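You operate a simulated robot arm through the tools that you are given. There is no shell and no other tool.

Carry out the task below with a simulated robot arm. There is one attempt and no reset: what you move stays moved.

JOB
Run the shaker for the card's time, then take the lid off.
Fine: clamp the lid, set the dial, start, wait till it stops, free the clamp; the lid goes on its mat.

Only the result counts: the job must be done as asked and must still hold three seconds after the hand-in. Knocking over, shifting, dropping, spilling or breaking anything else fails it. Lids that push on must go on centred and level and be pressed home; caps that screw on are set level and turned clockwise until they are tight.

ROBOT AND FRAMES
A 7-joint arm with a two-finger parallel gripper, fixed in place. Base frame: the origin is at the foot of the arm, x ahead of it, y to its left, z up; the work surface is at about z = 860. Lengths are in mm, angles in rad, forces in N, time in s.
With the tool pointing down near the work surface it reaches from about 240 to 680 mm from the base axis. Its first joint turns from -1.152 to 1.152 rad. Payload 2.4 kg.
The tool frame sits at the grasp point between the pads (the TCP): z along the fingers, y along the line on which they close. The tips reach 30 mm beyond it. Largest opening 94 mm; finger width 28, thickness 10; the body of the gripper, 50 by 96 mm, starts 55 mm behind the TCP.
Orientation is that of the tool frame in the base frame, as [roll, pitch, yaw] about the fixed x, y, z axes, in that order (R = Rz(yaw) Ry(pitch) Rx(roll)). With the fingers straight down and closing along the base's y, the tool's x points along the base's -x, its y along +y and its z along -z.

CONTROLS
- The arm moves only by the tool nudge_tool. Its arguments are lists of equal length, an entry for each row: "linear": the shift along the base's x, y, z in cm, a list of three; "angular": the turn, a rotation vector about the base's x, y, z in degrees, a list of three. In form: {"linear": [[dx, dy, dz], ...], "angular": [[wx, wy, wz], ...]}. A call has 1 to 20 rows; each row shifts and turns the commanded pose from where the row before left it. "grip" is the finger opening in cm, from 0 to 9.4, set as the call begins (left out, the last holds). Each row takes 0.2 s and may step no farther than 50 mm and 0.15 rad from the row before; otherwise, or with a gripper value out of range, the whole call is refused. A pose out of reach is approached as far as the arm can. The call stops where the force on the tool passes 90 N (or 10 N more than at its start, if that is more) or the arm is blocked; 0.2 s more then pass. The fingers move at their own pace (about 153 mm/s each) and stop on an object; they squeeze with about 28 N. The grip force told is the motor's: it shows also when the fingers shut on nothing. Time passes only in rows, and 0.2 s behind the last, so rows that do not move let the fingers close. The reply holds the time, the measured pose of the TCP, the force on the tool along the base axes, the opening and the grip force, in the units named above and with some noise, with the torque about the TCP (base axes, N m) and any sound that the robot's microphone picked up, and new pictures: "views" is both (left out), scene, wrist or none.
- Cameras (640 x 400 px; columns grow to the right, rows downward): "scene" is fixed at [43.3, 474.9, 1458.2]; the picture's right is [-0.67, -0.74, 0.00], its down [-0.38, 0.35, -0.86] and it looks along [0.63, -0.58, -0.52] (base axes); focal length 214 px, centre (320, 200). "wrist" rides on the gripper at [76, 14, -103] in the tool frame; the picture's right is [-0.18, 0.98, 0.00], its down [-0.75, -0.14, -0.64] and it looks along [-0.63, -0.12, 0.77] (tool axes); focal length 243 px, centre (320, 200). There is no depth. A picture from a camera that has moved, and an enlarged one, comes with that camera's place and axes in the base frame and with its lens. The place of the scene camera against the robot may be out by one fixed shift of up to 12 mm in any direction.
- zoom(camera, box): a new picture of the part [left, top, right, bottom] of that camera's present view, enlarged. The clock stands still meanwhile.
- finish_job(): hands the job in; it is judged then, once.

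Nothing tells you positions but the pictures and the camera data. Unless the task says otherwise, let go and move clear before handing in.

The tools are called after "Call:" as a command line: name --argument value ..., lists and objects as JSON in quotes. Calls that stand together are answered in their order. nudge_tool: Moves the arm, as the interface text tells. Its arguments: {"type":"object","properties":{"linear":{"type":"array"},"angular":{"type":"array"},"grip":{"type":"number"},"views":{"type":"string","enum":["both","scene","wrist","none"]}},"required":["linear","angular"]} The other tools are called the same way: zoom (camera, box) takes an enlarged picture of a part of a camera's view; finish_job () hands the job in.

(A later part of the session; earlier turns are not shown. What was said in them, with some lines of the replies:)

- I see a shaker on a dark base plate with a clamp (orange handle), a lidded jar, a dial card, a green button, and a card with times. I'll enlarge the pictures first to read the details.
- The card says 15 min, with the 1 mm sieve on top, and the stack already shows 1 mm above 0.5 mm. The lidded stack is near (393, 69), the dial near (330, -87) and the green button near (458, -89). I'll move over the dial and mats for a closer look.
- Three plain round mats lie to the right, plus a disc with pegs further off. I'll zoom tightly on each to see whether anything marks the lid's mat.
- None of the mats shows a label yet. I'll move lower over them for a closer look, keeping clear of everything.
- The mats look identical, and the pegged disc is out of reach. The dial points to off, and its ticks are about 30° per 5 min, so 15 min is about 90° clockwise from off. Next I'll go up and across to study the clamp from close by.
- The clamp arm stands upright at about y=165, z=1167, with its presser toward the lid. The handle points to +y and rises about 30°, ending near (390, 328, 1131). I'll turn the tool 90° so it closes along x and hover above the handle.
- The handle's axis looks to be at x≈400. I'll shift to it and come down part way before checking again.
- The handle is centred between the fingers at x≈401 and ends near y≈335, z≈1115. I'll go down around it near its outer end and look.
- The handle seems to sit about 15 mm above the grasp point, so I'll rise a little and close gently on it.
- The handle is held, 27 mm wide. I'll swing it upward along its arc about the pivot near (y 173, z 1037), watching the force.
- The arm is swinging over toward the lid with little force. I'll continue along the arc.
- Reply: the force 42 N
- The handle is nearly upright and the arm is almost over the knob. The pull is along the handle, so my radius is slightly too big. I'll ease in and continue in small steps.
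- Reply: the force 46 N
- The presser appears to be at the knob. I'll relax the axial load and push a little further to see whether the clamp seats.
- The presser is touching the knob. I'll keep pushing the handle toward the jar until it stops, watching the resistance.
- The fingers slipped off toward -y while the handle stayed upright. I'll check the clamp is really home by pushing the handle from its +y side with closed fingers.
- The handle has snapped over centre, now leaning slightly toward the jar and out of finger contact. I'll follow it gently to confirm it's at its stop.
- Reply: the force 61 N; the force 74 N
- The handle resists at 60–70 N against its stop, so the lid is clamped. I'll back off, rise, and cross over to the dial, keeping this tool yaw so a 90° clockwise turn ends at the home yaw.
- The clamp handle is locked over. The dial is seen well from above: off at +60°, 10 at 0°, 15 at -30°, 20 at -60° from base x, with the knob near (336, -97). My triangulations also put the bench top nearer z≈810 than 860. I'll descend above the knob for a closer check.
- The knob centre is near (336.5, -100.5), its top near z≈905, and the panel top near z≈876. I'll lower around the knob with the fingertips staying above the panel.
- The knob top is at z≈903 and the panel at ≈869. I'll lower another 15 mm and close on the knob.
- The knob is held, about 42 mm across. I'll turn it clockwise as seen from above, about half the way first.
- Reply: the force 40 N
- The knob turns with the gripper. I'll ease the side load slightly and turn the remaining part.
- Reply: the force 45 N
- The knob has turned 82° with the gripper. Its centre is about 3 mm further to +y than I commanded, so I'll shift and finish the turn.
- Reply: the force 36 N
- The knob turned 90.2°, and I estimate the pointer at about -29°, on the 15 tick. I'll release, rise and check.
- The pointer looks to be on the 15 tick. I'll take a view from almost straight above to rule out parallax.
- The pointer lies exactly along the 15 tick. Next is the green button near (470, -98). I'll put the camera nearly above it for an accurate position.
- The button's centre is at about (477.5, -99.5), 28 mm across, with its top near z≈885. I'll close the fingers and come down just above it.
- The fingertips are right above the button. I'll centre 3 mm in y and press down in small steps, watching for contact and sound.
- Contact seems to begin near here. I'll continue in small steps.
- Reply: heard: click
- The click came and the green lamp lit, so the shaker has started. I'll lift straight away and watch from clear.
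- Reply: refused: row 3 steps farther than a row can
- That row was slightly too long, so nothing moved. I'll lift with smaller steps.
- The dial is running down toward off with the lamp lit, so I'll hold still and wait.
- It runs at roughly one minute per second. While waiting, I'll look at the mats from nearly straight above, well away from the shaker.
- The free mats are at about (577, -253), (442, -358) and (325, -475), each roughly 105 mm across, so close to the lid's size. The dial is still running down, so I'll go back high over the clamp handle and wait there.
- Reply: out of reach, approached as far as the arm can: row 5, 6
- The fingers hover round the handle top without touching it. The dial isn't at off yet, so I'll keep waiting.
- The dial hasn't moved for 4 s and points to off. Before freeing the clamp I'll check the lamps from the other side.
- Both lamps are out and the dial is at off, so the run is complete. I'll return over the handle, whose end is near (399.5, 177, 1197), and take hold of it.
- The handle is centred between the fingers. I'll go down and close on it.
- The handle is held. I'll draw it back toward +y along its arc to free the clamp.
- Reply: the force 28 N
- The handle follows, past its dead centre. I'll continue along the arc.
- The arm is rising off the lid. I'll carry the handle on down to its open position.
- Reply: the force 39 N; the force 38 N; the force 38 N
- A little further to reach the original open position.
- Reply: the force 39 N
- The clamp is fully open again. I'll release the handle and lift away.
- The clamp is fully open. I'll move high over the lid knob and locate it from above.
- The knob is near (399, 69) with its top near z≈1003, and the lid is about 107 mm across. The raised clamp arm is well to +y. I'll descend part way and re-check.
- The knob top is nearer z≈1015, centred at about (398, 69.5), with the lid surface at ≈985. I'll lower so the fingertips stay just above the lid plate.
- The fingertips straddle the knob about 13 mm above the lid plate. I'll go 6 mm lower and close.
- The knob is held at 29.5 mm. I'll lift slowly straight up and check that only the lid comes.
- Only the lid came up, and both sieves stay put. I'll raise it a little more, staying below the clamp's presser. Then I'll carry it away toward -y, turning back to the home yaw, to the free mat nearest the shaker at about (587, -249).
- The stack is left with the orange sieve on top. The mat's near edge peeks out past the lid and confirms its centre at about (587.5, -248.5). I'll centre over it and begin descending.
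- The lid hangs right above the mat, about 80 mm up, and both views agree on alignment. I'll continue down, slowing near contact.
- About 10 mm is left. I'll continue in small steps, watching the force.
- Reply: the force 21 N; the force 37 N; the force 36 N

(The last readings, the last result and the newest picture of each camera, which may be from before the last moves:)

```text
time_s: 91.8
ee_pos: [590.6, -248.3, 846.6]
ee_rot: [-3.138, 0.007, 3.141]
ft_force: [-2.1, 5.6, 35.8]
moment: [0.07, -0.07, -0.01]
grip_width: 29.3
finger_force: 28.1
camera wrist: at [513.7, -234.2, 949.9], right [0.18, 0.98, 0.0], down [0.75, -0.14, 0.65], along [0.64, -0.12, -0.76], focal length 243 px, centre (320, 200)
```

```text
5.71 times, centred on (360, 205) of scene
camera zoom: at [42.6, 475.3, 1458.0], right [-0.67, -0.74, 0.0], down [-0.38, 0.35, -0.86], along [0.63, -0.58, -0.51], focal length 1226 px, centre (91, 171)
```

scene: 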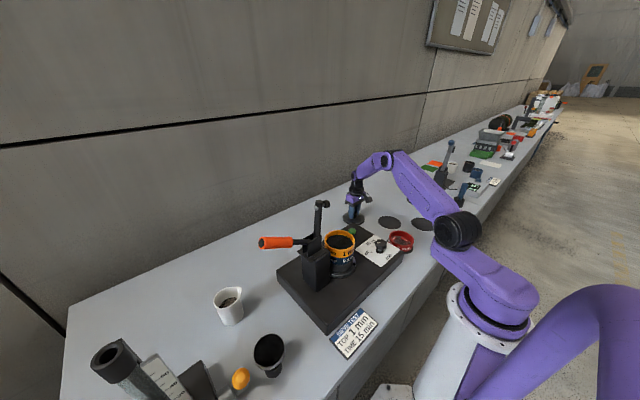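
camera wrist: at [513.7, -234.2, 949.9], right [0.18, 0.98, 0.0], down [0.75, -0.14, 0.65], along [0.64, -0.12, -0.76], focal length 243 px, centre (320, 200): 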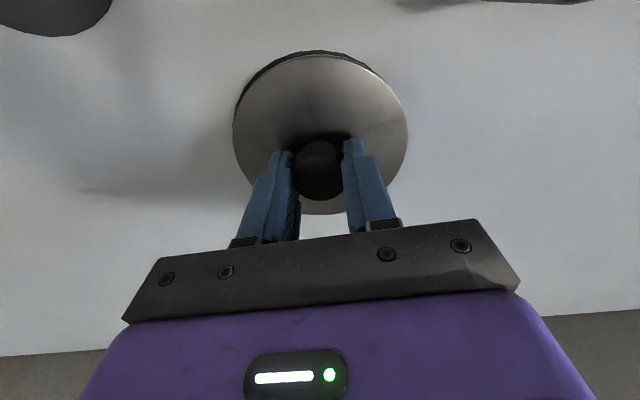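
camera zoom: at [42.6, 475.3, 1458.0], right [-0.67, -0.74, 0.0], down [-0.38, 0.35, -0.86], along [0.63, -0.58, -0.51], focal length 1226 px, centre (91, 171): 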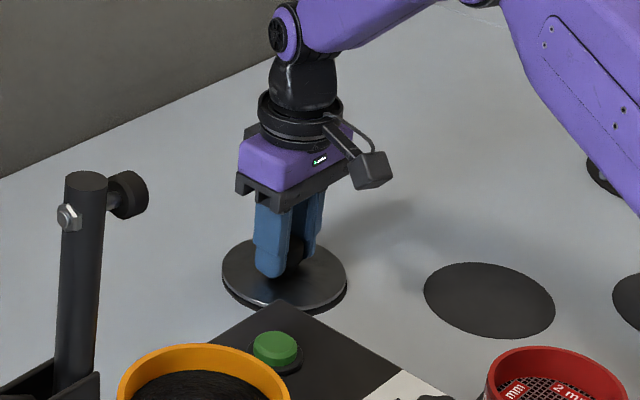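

The lid rests on the mat, with contact force showing. I'll ease the pressure, open the fingers and lift straight up.

Call:
nudge_tool --linear '[[0, 0, 0.4], [0, 0, 0]]' --angular '[[0, 0, 0], [0, 0, 0]]' --views "none"

Call:
nudge_tool --linear '[[0, 0, 0], [0, 0, 0], [0, 0, 0], [0, 0, 0]]' --angular '[[0, 0, 0], [0, 0, 0], [0, 0, 0], [0, 0, 0]]' --grip 6.5 --views "none"

Call:
nudge_tool --linear '[[0, 0, 2], [0, 0, 4], [0, 0, 4], [0, 0, 4], [-3, 0, 3], [-4, 0, 0], [0, 0, 0]]' --angular '[[0, 0, 0], [0, 0, 0], [0, 0, 0], [0, 0, 0], [0, 0, 0], [0, 0, 0], [0, 0, 0]]'

Call:
zoom --camera "scene" --box '[320, 180, 420, 260]'

Call:
zoom --camera "wrist" --box '[220, 60, 440, 240]'

```text
time_s: 92.4
ee_pos: [588.4, -249.0, 847.1]
ee_rot: [3.141, -0.003, 3.14]
ft_force: [3.1, -0.1, 7.2]
moment: [-0.07, -0.44, 0.0]
grip_width: 29.7
finger_force: 27.8
```

```text
time_s: 93.4
ee_pos: [589.8, -248.4, 847.8]
ee_rot: [3.14, 0.0, 3.141]
ft_force: [0.0, -0.4, -0.4]
moment: [0.03, 0.04, 0.0]
grip_width: 64.8
finger_force: 0.0
```

```text
time_s: 95.0
ee_pos: [519.2, -249.2, 1018.5]
ee_rot: [-3.141, 0.001, 3.141]
ft_force: [-0.5, -0.4, 0.5]
moment: [0.0, 0.0, -0.02]
grip_width: 65.1
finger_force: 0.0
camera wrist: at [443.2, -234.8, 1120.9], right [0.18, 0.98, 0.0], down [0.75, -0.14, 0.64], along [0.63, -0.12, -0.77], focal length 243 px, centre (320, 200)
```

scene: 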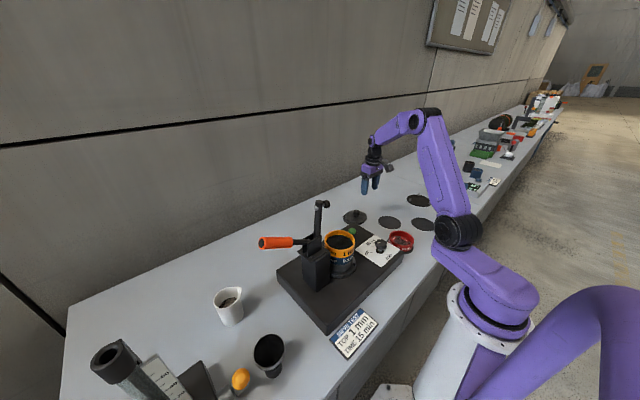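
wrist: 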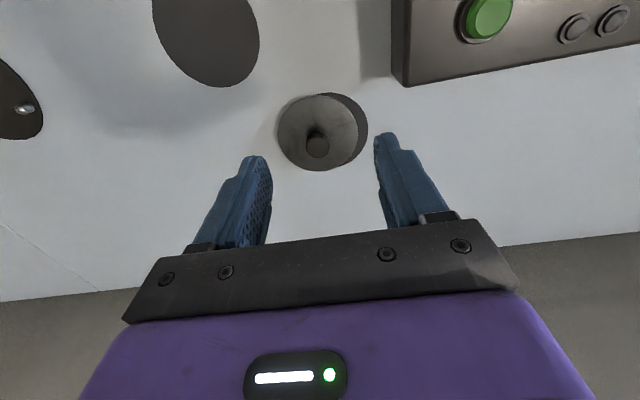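

```text
5.00 times, centred on (370, 220) of scene
camera zoom: at [43.3, 474.9, 1458.2], right [-0.67, -0.74, 0.0], down [-0.38, 0.35, -0.86], along [0.63, -0.58, -0.52], focal length 1072 px, centre (70, 100)
```

zoom: 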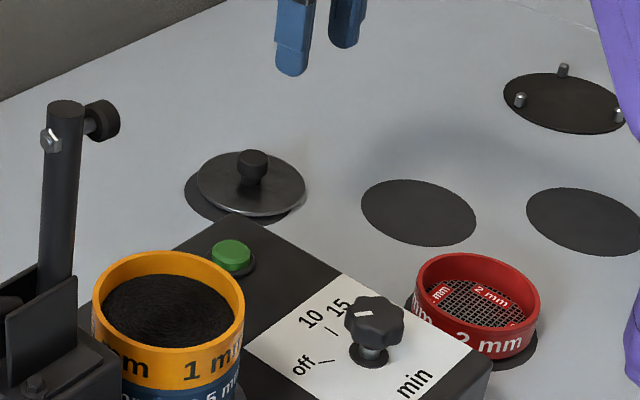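

```text
2.22 times, centred on (330, 150) of wrist
camera zoom: at [443.2, -234.8, 1120.9], right [0.18, 0.98, 0.0], down [0.75, -0.14, 0.64], along [0.63, -0.12, -0.77], focal length 539 px, centre (298, 311)
```

zoom: 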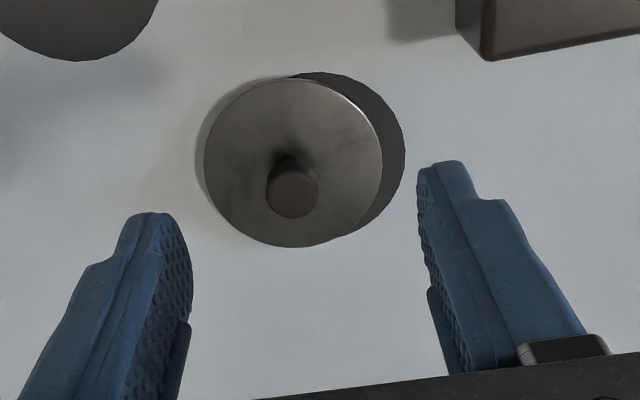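

On release the lid slid about 15 mm toward -y, though it still lies flat on the mat. I'll look closer before re-centring it.

Call:
nudge_tool --linear '[[3, 1, 2], [3, 0.5, 0], [0, 0, 0]]' --angular '[[0, 0, 0], [0, 0, 0], [0, 0, 0]]' --grip 9.4

Call:
zoom --camera "wrist" --box '[230, 20, 410, 170]'

Call:
zoom --camera "scene" --box '[330, 195, 390, 235]'

```text
time_s: 95.8
ee_pos: [579.2, -234.7, 1039.3]
ee_rot: [3.141, 0.0, 3.139]
ft_force: [-1.0, 0.1, 0.3]
moment: [-0.02, 0.01, 0.01]
grip_width: 94.2
finger_force: 0.0
camera wrist: at [503.0, -220.0, 1141.5], right [0.19, 0.98, 0.0], down [0.75, -0.14, 0.64], along [0.63, -0.12, -0.77], focal length 243 px, centre (320, 200)
```

scene: 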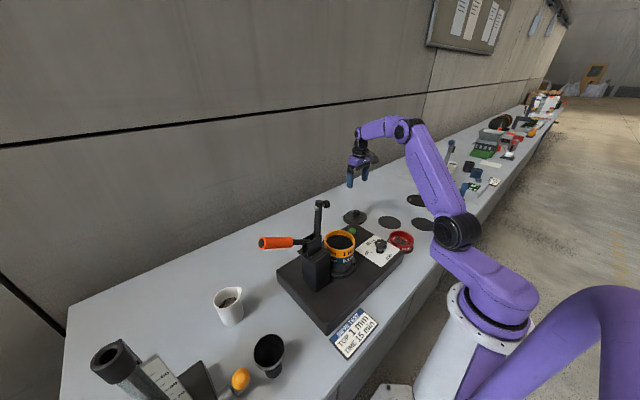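
wrist: 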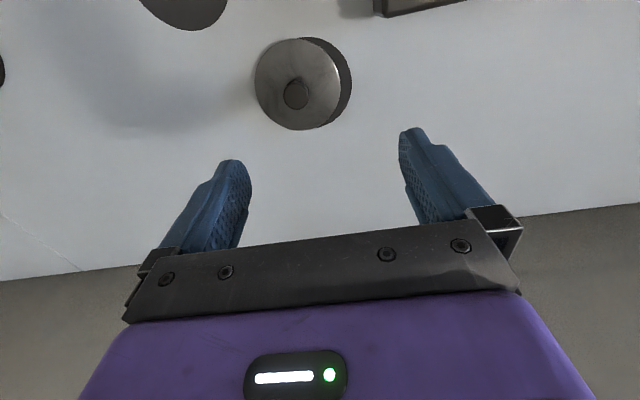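

```text
2.67 times, centred on (320, 95) of wrist
camera zoom: at [503.0, -220.0, 1141.5], right [0.19, 0.98, 0.0], down [0.75, -0.14, 0.64], along [0.63, -0.12, -0.77], focal length 647 px, centre (320, 480)
```

zoom: 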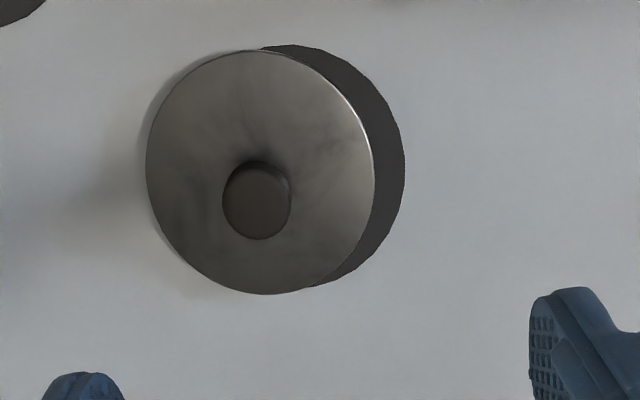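

```text
10.00 times, centred on (360, 215) of scene
camera zoom: at [43.3, 474.9, 1458.2], right [-0.67, -0.74, 0.0], down [-0.38, 0.35, -0.86], along [0.63, -0.58, -0.52], focal length 2145 px, centre (-80, 50)
```

zoom: 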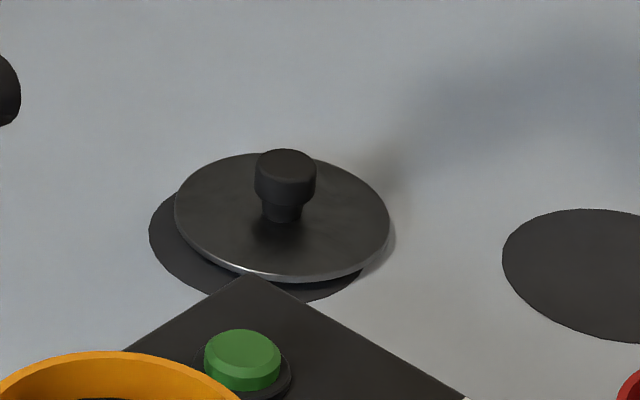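

The lid is at about (582, -263) and the mat centre at about (584.5, -246). I'll take the knob again where it is, then shift the lid about 16 mm to +y.

Call:
nudge_tool --linear '[[0.3, -1.5, -3], [0, -1.3, -4], [0, 0, -4], [0, 0, -3], [0, 0, 0]]' --angular '[[0, 0, 0], [0, 0, 0], [0, 0, 0], [0, 0, 0], [0, 0, 0]]' --grip 8.0

Call:
zoom --camera "wrist" --box '[220, 60, 420, 220]'

Call:
zoom --camera "scene" --box '[320, 170, 400, 240]'

```text
time_s: 97.0
ee_pos: [583.6, -260.7, 896.5]
ee_rot: [-3.142, 0.0, 3.138]
ft_force: [-0.3, 0.9, -0.2]
moment: [-0.01, -0.02, 0.0]
grip_width: 79.8
finger_force: 0.0
camera wrist: at [507.6, -247.1, 1000.7], right [0.19, 0.98, 0.0], down [0.75, -0.14, 0.64], along [0.63, -0.12, -0.77], focal length 243 px, centre (320, 200)
```

scene: 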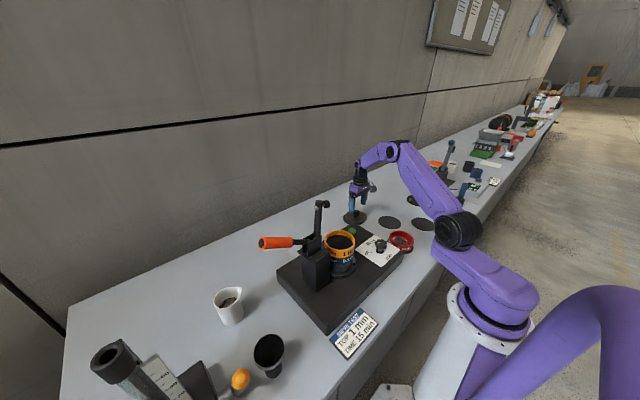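
wrist: 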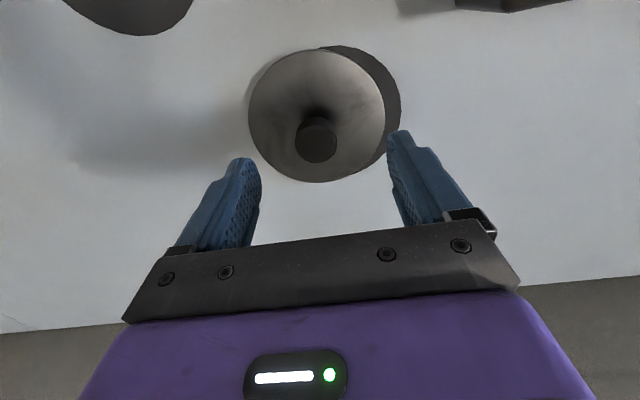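

```text
2.50 times, centred on (320, 140) of wrist
camera zoom: at [507.6, -247.1, 1000.7], right [0.19, 0.98, 0.0], down [0.75, -0.14, 0.64], along [0.63, -0.12, -0.77], focal length 606 px, centre (320, 350)
```

zoom: 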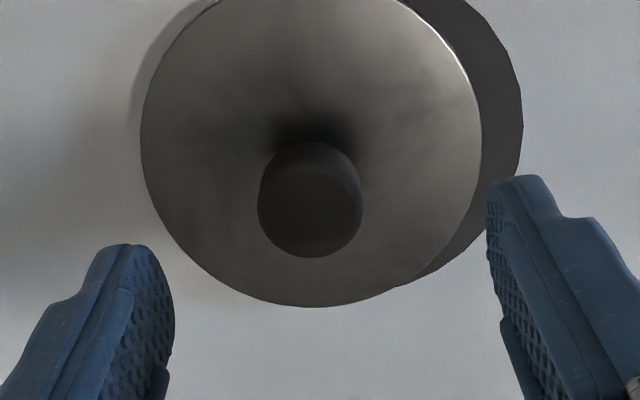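

```text
5.71 times, centred on (360, 205) of scene
camera zoom: at [43.3, 474.9, 1458.2], right [-0.67, -0.74, 0.0], down [-0.38, 0.35, -0.86], along [0.63, -0.58, -0.52], focal length 1226 px, centre (91, 171)
```

zoom: 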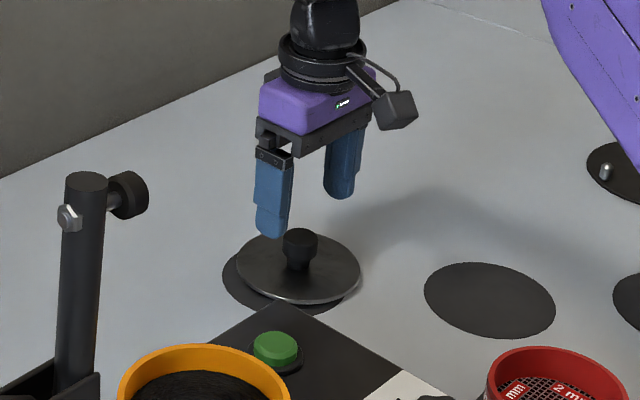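

The knob is nearly centred between the fingers. I'll lower around it and close.

Call:
nudge_tool --linear '[[0, -0.25, -1.8], [0, 0, -1.8], [0, 0, -0.7], [0, 0, 0]]' --angular '[[0, 0, 0], [0, 0, 0], [0, 0, 0], [0, 0, 0]]' --views "none"

Call:
nudge_tool --linear '[[0, 0, 0], [0, 0, 0], [0, 0, 0]]' --angular '[[0, 0, 0], [0, 0, 0], [0, 0, 0]]' --grip 2.5

Call:
zoom --camera "wrist" --box '[220, 20, 420, 220]'

Call:
zoom --camera "scene" --box '[330, 190, 390, 235]'

```text
time_s: 98.0
ee_pos: [582.0, -264.6, 855.3]
ee_rot: [-3.141, -0.001, 3.141]
ft_force: [-0.6, -0.4, -0.5]
moment: [0.0, -0.03, 0.02]
grip_width: 80.2
finger_force: 0.1
```

```text
time_s: 98.8
ee_pos: [582.4, -264.4, 855.9]
ee_rot: [-3.141, -0.001, 3.139]
ft_force: [0.2, 0.4, -0.5]
moment: [-0.01, -0.04, 0.03]
grip_width: 29.5
finger_force: 27.9
camera wrist: at [506.9, -250.2, 959.4], right [0.19, 0.98, 0.0], down [0.75, -0.14, 0.64], along [0.63, -0.12, -0.77], focal length 243 px, centre (320, 200)
```

scene: 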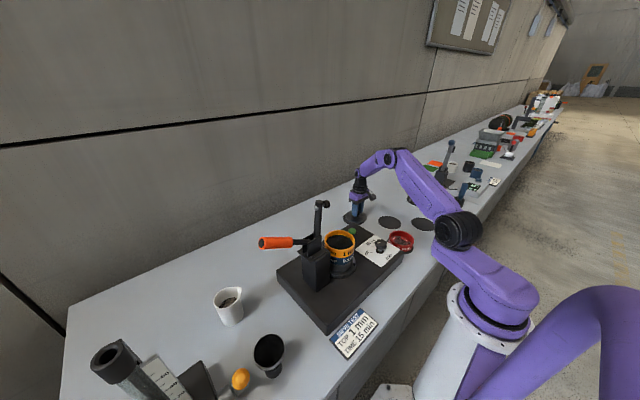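
wrist: 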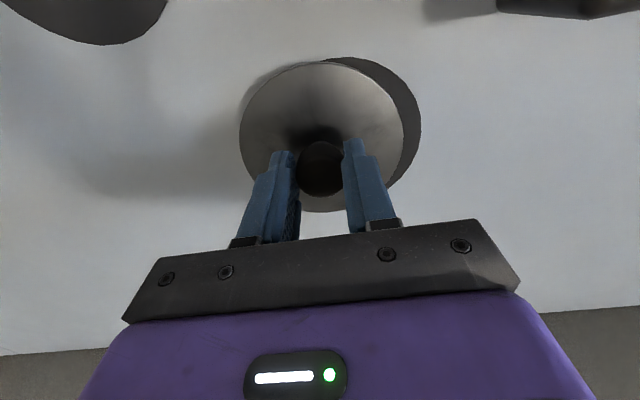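

```text
2.00 times, centred on (320, 120) of wrist
camera zoom: at [506.9, -250.2, 959.4], right [0.19, 0.98, 0.0], down [0.75, -0.14, 0.64], along [0.63, -0.12, -0.77], focal length 485 px, centre (320, 360)
```

zoom: 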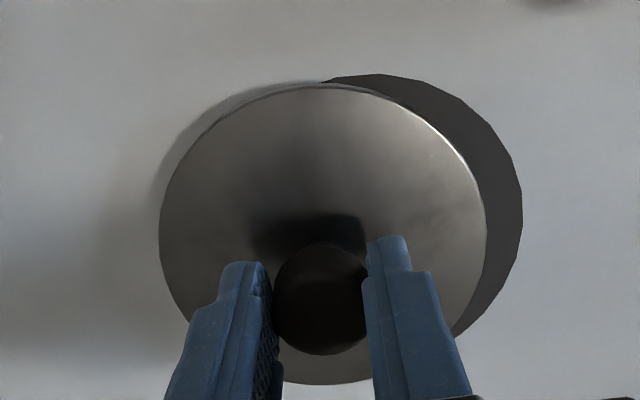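

```text
8.89 times, centred on (360, 212) of scene
camera zoom: at [43.4, 474.8, 1458.2], right [-0.67, -0.74, 0.0], down [-0.38, 0.35, -0.86], along [0.63, -0.58, -0.52], focal length 1906 px, centre (-36, 89)
```

zoom: 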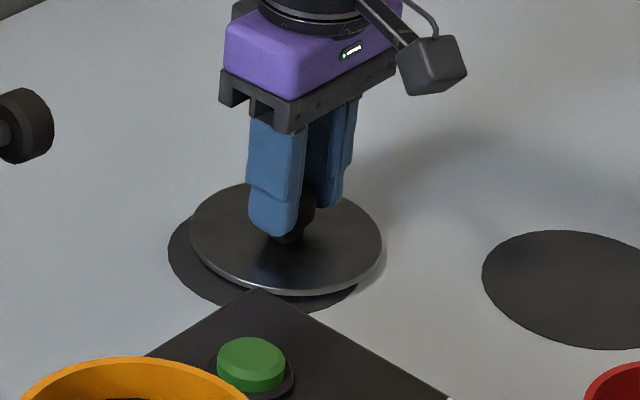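

The knob is held again. I'll lift 7 mm, shift by about (+4, +15) mm and set it down.

Call:
nudge_tool --linear '[[0, 0, 0.7], [0.2, 0.75, 0], [0.2, 0.75, 0], [0, 0, 0]]' --angular '[[0, 0, 0], [0, 0, 0], [0, 0, 0], [0, 0, 0]]'

Call:
zoom --camera "wrist" --box '[220, 20, 420, 220]'

Call:
zoom --camera "scene" --box '[330, 190, 390, 235]'

```text
time_s: 99.8
ee_pos: [586.1, -248.9, 863.6]
ee_rot: [3.141, 0.0, 3.14]
ft_force: [0.1, -0.4, -0.1]
moment: [0.0, 0.02, 0.01]
grip_width: 29.9
finger_force: 28.0
camera wrist: at [510.7, -234.8, 966.3], right [0.19, 0.98, 0.0], down [0.75, -0.14, 0.64], along [0.63, -0.12, -0.77], focal length 243 px, centre (320, 200)
```

scene: 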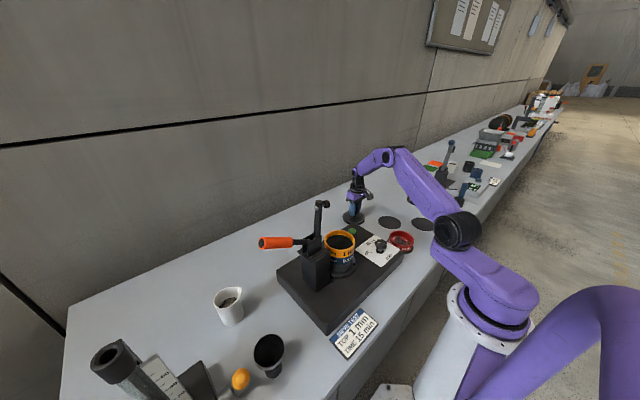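
wrist: 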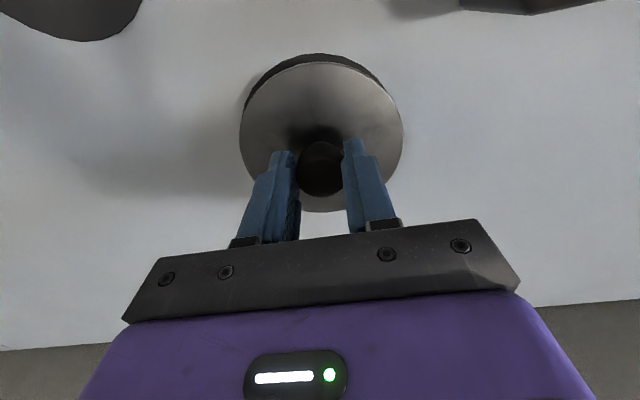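

```text
2.00 times, centred on (320, 120) of wrist
camera zoom: at [510.7, -234.8, 966.3], right [0.19, 0.98, 0.0], down [0.75, -0.14, 0.64], along [0.63, -0.12, -0.77], focal length 485 px, centre (320, 360)
```

zoom: 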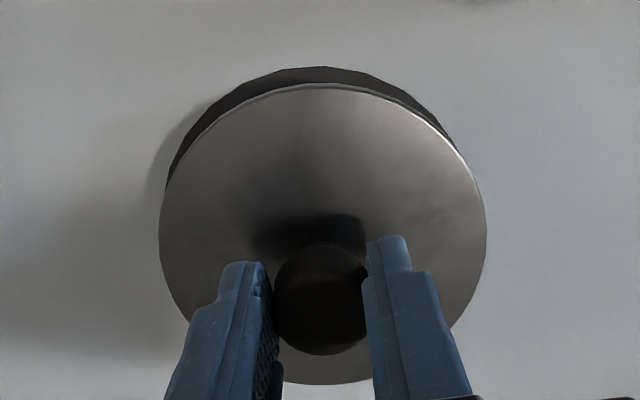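

```text
8.89 times, centred on (360, 212) of scene
camera zoom: at [43.4, 474.9, 1458.2], right [-0.67, -0.74, 0.0], down [-0.38, 0.35, -0.86], along [0.63, -0.58, -0.52], focal length 1906 px, centre (-36, 89)
```

zoom: 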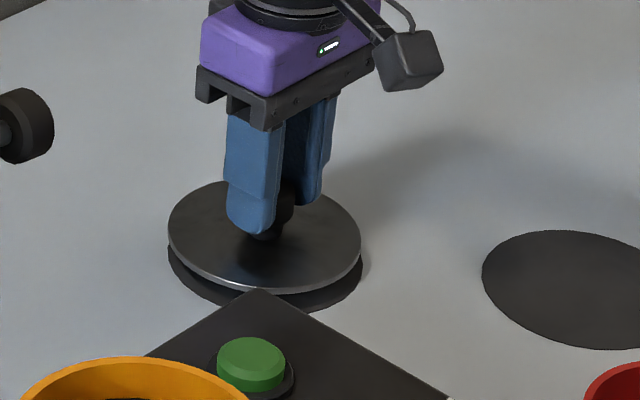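

The lid is now centred over the mat in both views. I'll lower it to contact and then open in small increments so it isn't dragged.

Call:
nudge_tool --linear '[[0, 0, -0.4], [0, 0, -0.4], [0, 0, 0]]' --angular '[[0, 0, 0], [0, 0, 0], [0, 0, 0]]' --views "none"

Call:
nudge_tool --linear '[[0, 0, 0], [0, 0, 0]]' --angular '[[0, 0, 0], [0, 0, 0]]' --grip 3.0 --views "none"

Call:
nudge_tool --linear '[[0, 0, 0], [0, 0, 0]]' --angular '[[0, 0, 0], [0, 0, 0]]' --grip 3.1 --views "none"

Call:
nudge_tool --linear '[[0, 0, 0], [0, 0, 0]]' --angular '[[0, 0, 0], [0, 0, 0]]' --grip 3.3

Call:
zoom --camera "wrist" --box '[220, 20, 420, 220]'

Call:
zoom --camera "scene" --box '[330, 190, 390, 235]'

```text
time_s: 100.6
ee_pos: [585.2, -248.1, 855.4]
ee_rot: [-3.141, 0.002, 3.138]
ft_force: [-6.4, 3.2, 18.2]
moment: [0.15, 0.26, 0.0]
grip_width: 29.6
finger_force: 28.0
```

```text
time_s: 101.2
ee_pos: [585.0, -249.0, 853.8]
ee_rot: [-3.141, -0.001, 3.14]
ft_force: [-0.5, 0.3, -0.8]
moment: [0.02, -0.01, 0.04]
grip_width: 31.1
finger_force: 0.3
```

```text
time_s: 101.8
ee_pos: [586.0, -249.7, 854.0]
ee_rot: [-3.141, 0.001, 3.141]
ft_force: [-0.4, 0.0, -0.4]
moment: [0.02, 0.0, -0.01]
grip_width: 31.1
finger_force: 0.1
```

```text
time_s: 102.4
ee_pos: [584.7, -248.6, 854.3]
ee_rot: [3.142, 0.002, 3.139]
ft_force: [-0.1, 0.5, -0.1]
moment: [0.0, -0.02, 0.01]
grip_width: 32.9
finger_force: 0.0
camera wrist: at [510.1, -235.0, 957.8], right [0.19, 0.98, 0.0], down [0.75, -0.14, 0.64], along [0.63, -0.12, -0.77], focal length 243 px, centre (320, 200)
```

scene: 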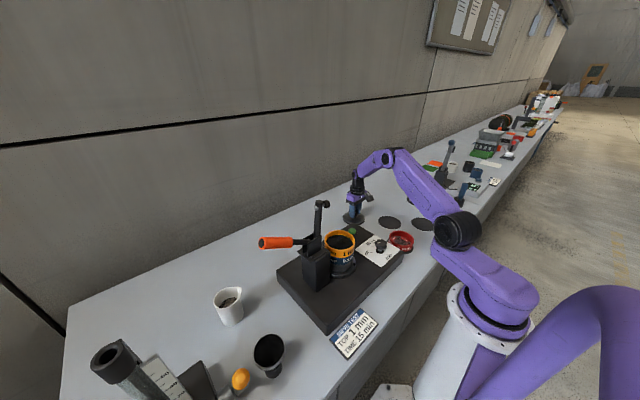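
wrist: 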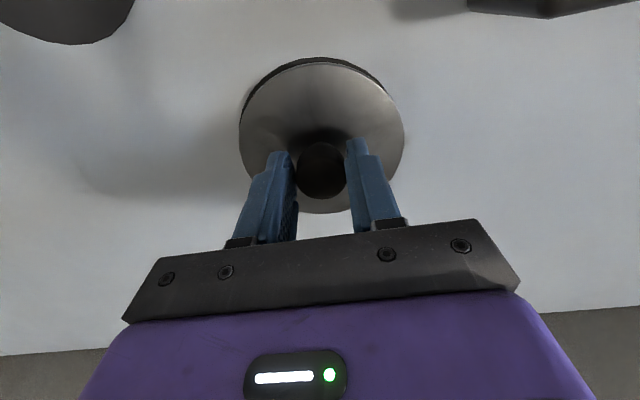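

```text
2.00 times, centred on (320, 120) of wrist
camera zoom: at [510.1, -235.0, 957.8], right [0.19, 0.98, 0.0], down [0.75, -0.14, 0.64], along [0.63, -0.12, -0.77], focal length 485 px, centre (320, 360)
```

zoom: 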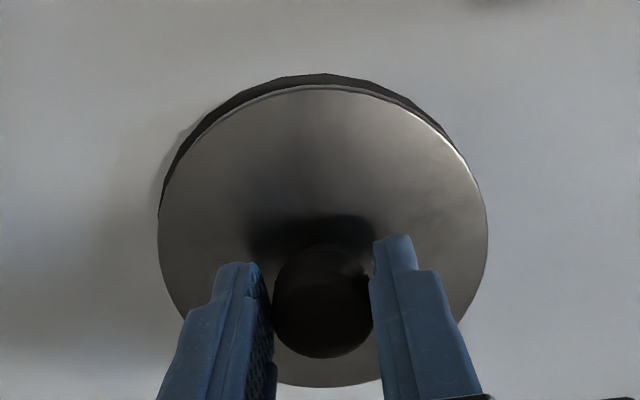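

```text
8.89 times, centred on (360, 212) of scene
camera zoom: at [43.3, 474.9, 1458.2], right [-0.67, -0.74, 0.0], down [-0.38, 0.35, -0.86], along [0.63, -0.58, -0.52], focal length 1906 px, centre (-36, 89)
```

zoom: 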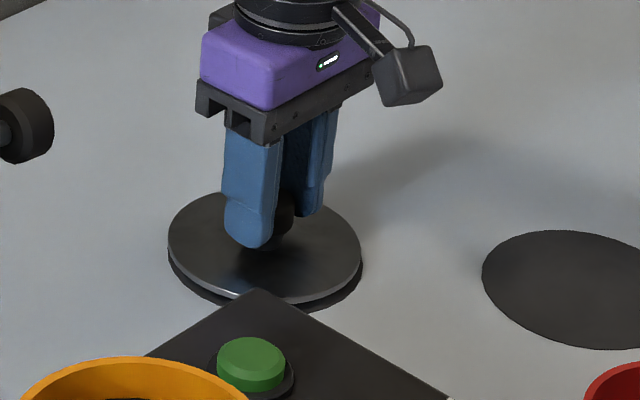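

The lid is released with no force and is still centred. Last time the tips were touching the lid plate, but now they're clear. I'll open a bit more and lift straight up.

Call:
nudge_tool --linear '[[0, 0, 0], [0, 0, 0], [0, 0, 0]]' --angular '[[0, 0, 0], [0, 0, 0], [0, 0, 0]]' --grip 5.0 --views "none"

Call:
nudge_tool --linear '[[0, 0, 2], [0, 0, 4], [0, 0, 4], [0, 0, 4], [-3, 0, 3], [-4, 0, 0], [0, 0, 0]]' --angular '[[0, 0, 0], [0, 0, 0], [0, 0, 0], [0, 0, 0], [0, 0, 0], [0, 0, 0], [0, 0, 0]]'

Call:
zoom --camera "wrist" --box '[220, 60, 440, 240]'

Call:
zoom --camera "scene" --box '[320, 180, 420, 260]'

Call:
zoom --camera "scene" --box '[330, 195, 390, 235]'

```text
time_s: 103.2
ee_pos: [585.8, -248.8, 853.0]
ee_rot: [3.14, 0.001, 3.14]
ft_force: [0.6, -0.2, 0.0]
moment: [-0.03, 0.01, -0.02]
grip_width: 50.0
finger_force: 0.1
```

```text
time_s: 104.8
ee_pos: [516.3, -248.2, 1024.1]
ee_rot: [3.14, -0.001, -3.141]
ft_force: [0.4, 0.8, -1.0]
moment: [0.02, 0.02, 0.0]
grip_width: 49.9
finger_force: 0.1
camera wrist: at [440.3, -233.7, 1127.2], right [0.18, 0.98, 0.0], down [0.75, -0.14, 0.64], along [0.63, -0.12, -0.77], focal length 243 px, centre (320, 200)
```

scene: 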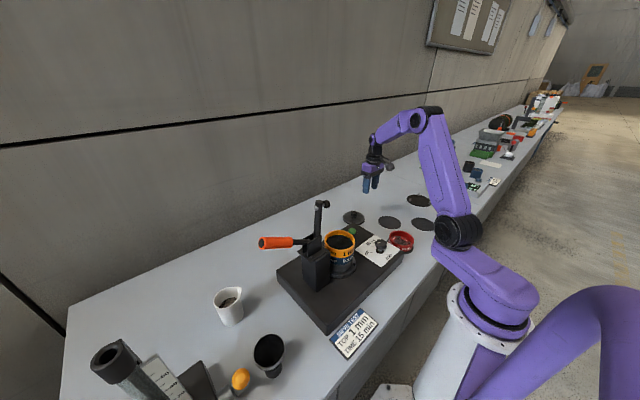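
wrist: 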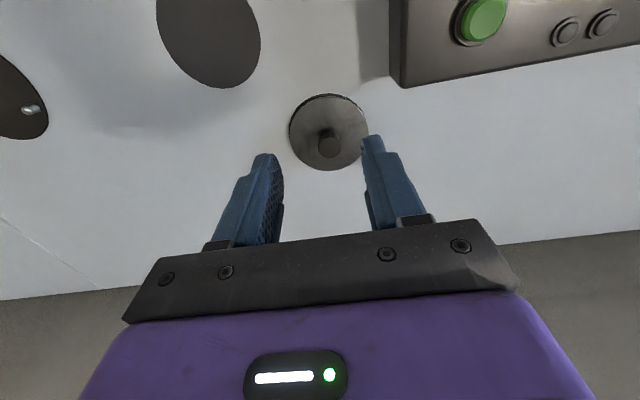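

```text
2.22 times, centred on (330, 150) of wrist
camera zoom: at [440.3, -233.7, 1127.2], right [0.18, 0.98, 0.0], down [0.75, -0.14, 0.64], along [0.63, -0.12, -0.77], focal length 539 px, centre (298, 311)
```

zoom: 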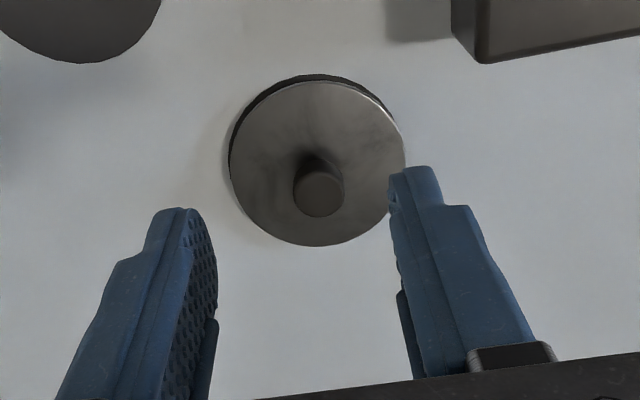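

```text
5.00 times, centred on (370, 220) of scene
camera zoom: at [43.3, 474.9, 1458.2], right [-0.67, -0.74, 0.0], down [-0.38, 0.35, -0.86], along [0.63, -0.58, -0.52], focal length 1072 px, centre (70, 100)
```

zoom: 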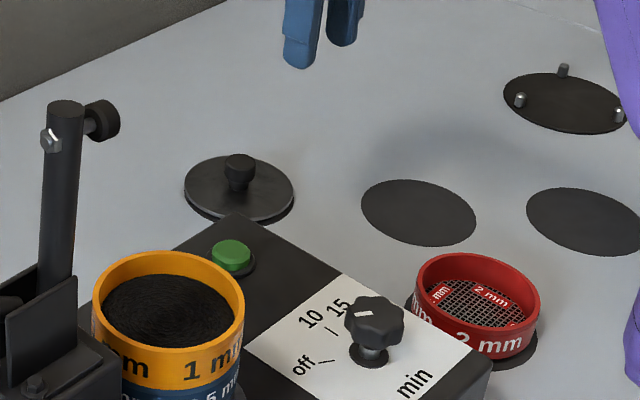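

```text
10.00 times, centred on (360, 215) of scene
camera zoom: at [43.3, 474.9, 1458.2], right [-0.67, -0.74, 0.0], down [-0.38, 0.35, -0.86], along [0.63, -0.58, -0.52], focal length 2145 px, centre (-80, 50)
```

zoom: 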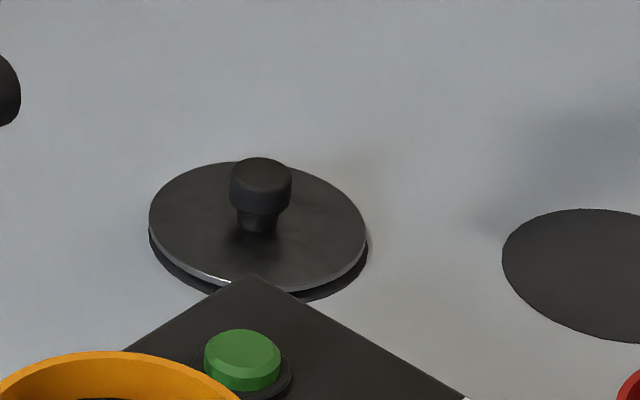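

The lid sits level and centred on its mat. The dial is at off, the clamp is open and the sieves are undisturbed. I'll move well clear and take a last look.

Call:
nudge_tool --linear '[[-3, 0, 4], [-3, 0, 4], [-3, 0, 4], [0, 0, 0], [0, 0, 0]]' --angular '[[0, 0, 0], [0, 0, 0], [0, 0, 0], [0, 0, 0], [0, 0, 0]]'

Call:
zoom --camera "scene" --box '[200, 170, 440, 370]'

```text
time_s: 106.0
ee_pos: [424.5, -247.9, 1143.1]
ee_rot: [-3.141, -0.001, 3.138]
ft_force: [0.4, -0.5, -0.5]
moment: [0.01, 0.02, 0.0]
grip_width: 50.1
finger_force: 0.1
camera wrist: at [349.4, -233.1, 1246.3], right [0.19, 0.98, 0.0], down [0.75, -0.14, 0.64], along [0.63, -0.12, -0.77], focal length 243 px, centre (320, 200)
```

scene: 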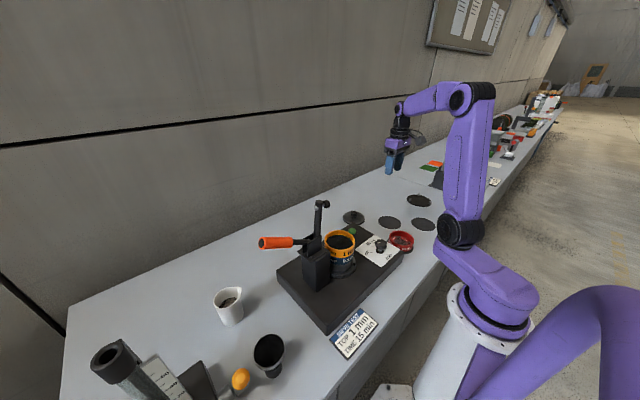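
wrist: 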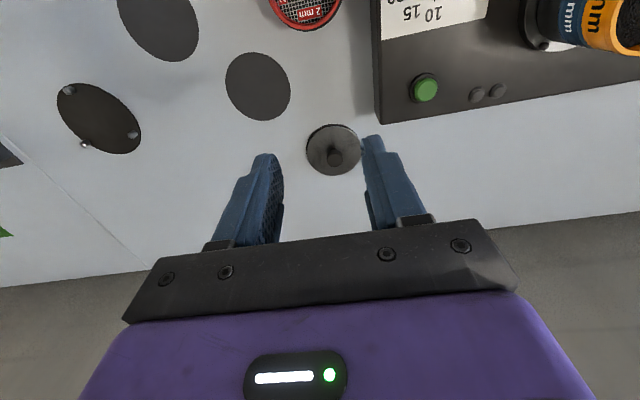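

```text
2.00 times, centred on (320, 270) of scene
camera zoom: at [43.3, 474.9, 1458.2], right [-0.67, -0.74, 0.0], down [-0.38, 0.35, -0.86], along [0.63, -0.58, -0.52], focal length 429 px, centre (320, 60)
```

zoom: 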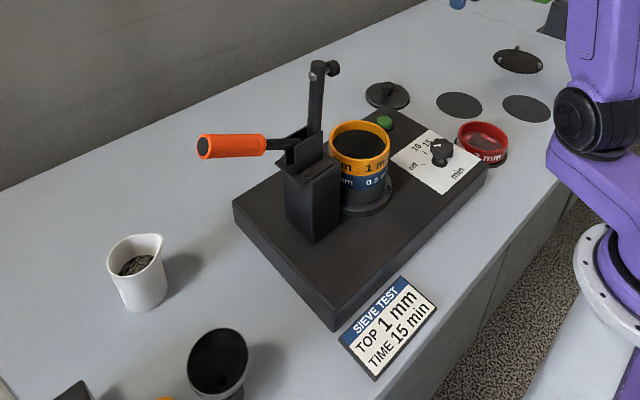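

The shaker has run its 15 min and stopped, the clamp is free and the lid lies centred on a mat. Everything else is where it was and the hand is clear, so I'm handing the job in.

Call:
finish_job

```text
The job is handed in.
```

The shaker ran for the card's 15 minutes and stopped by itself. The clamp is open and the lid is off, lying level on a mat. I've handed the job in and haven't seen a verdict.

- **Clamp:** I pushed the handle over until it locked, and it held against a 60–70 N push. After the run I swung it back to fully open.
- **Run:** I turned the dial to 15 and pressed the green button; the lamp lit. I waited until the dial was back at off and both lamps were out.
- **Lid:** It slid about 15 mm when I first let go, so I picked it up again and centred it on the mat.
- **Which mat:** The three free mats look the same and none is marked, so I chose the one nearest the shaker. If a particular mat was meant for the lid, this may be the wrong one.

The sieves stayed in place with the powder still in the top one. In the last pictures nothing else had moved, and the arm was clear.
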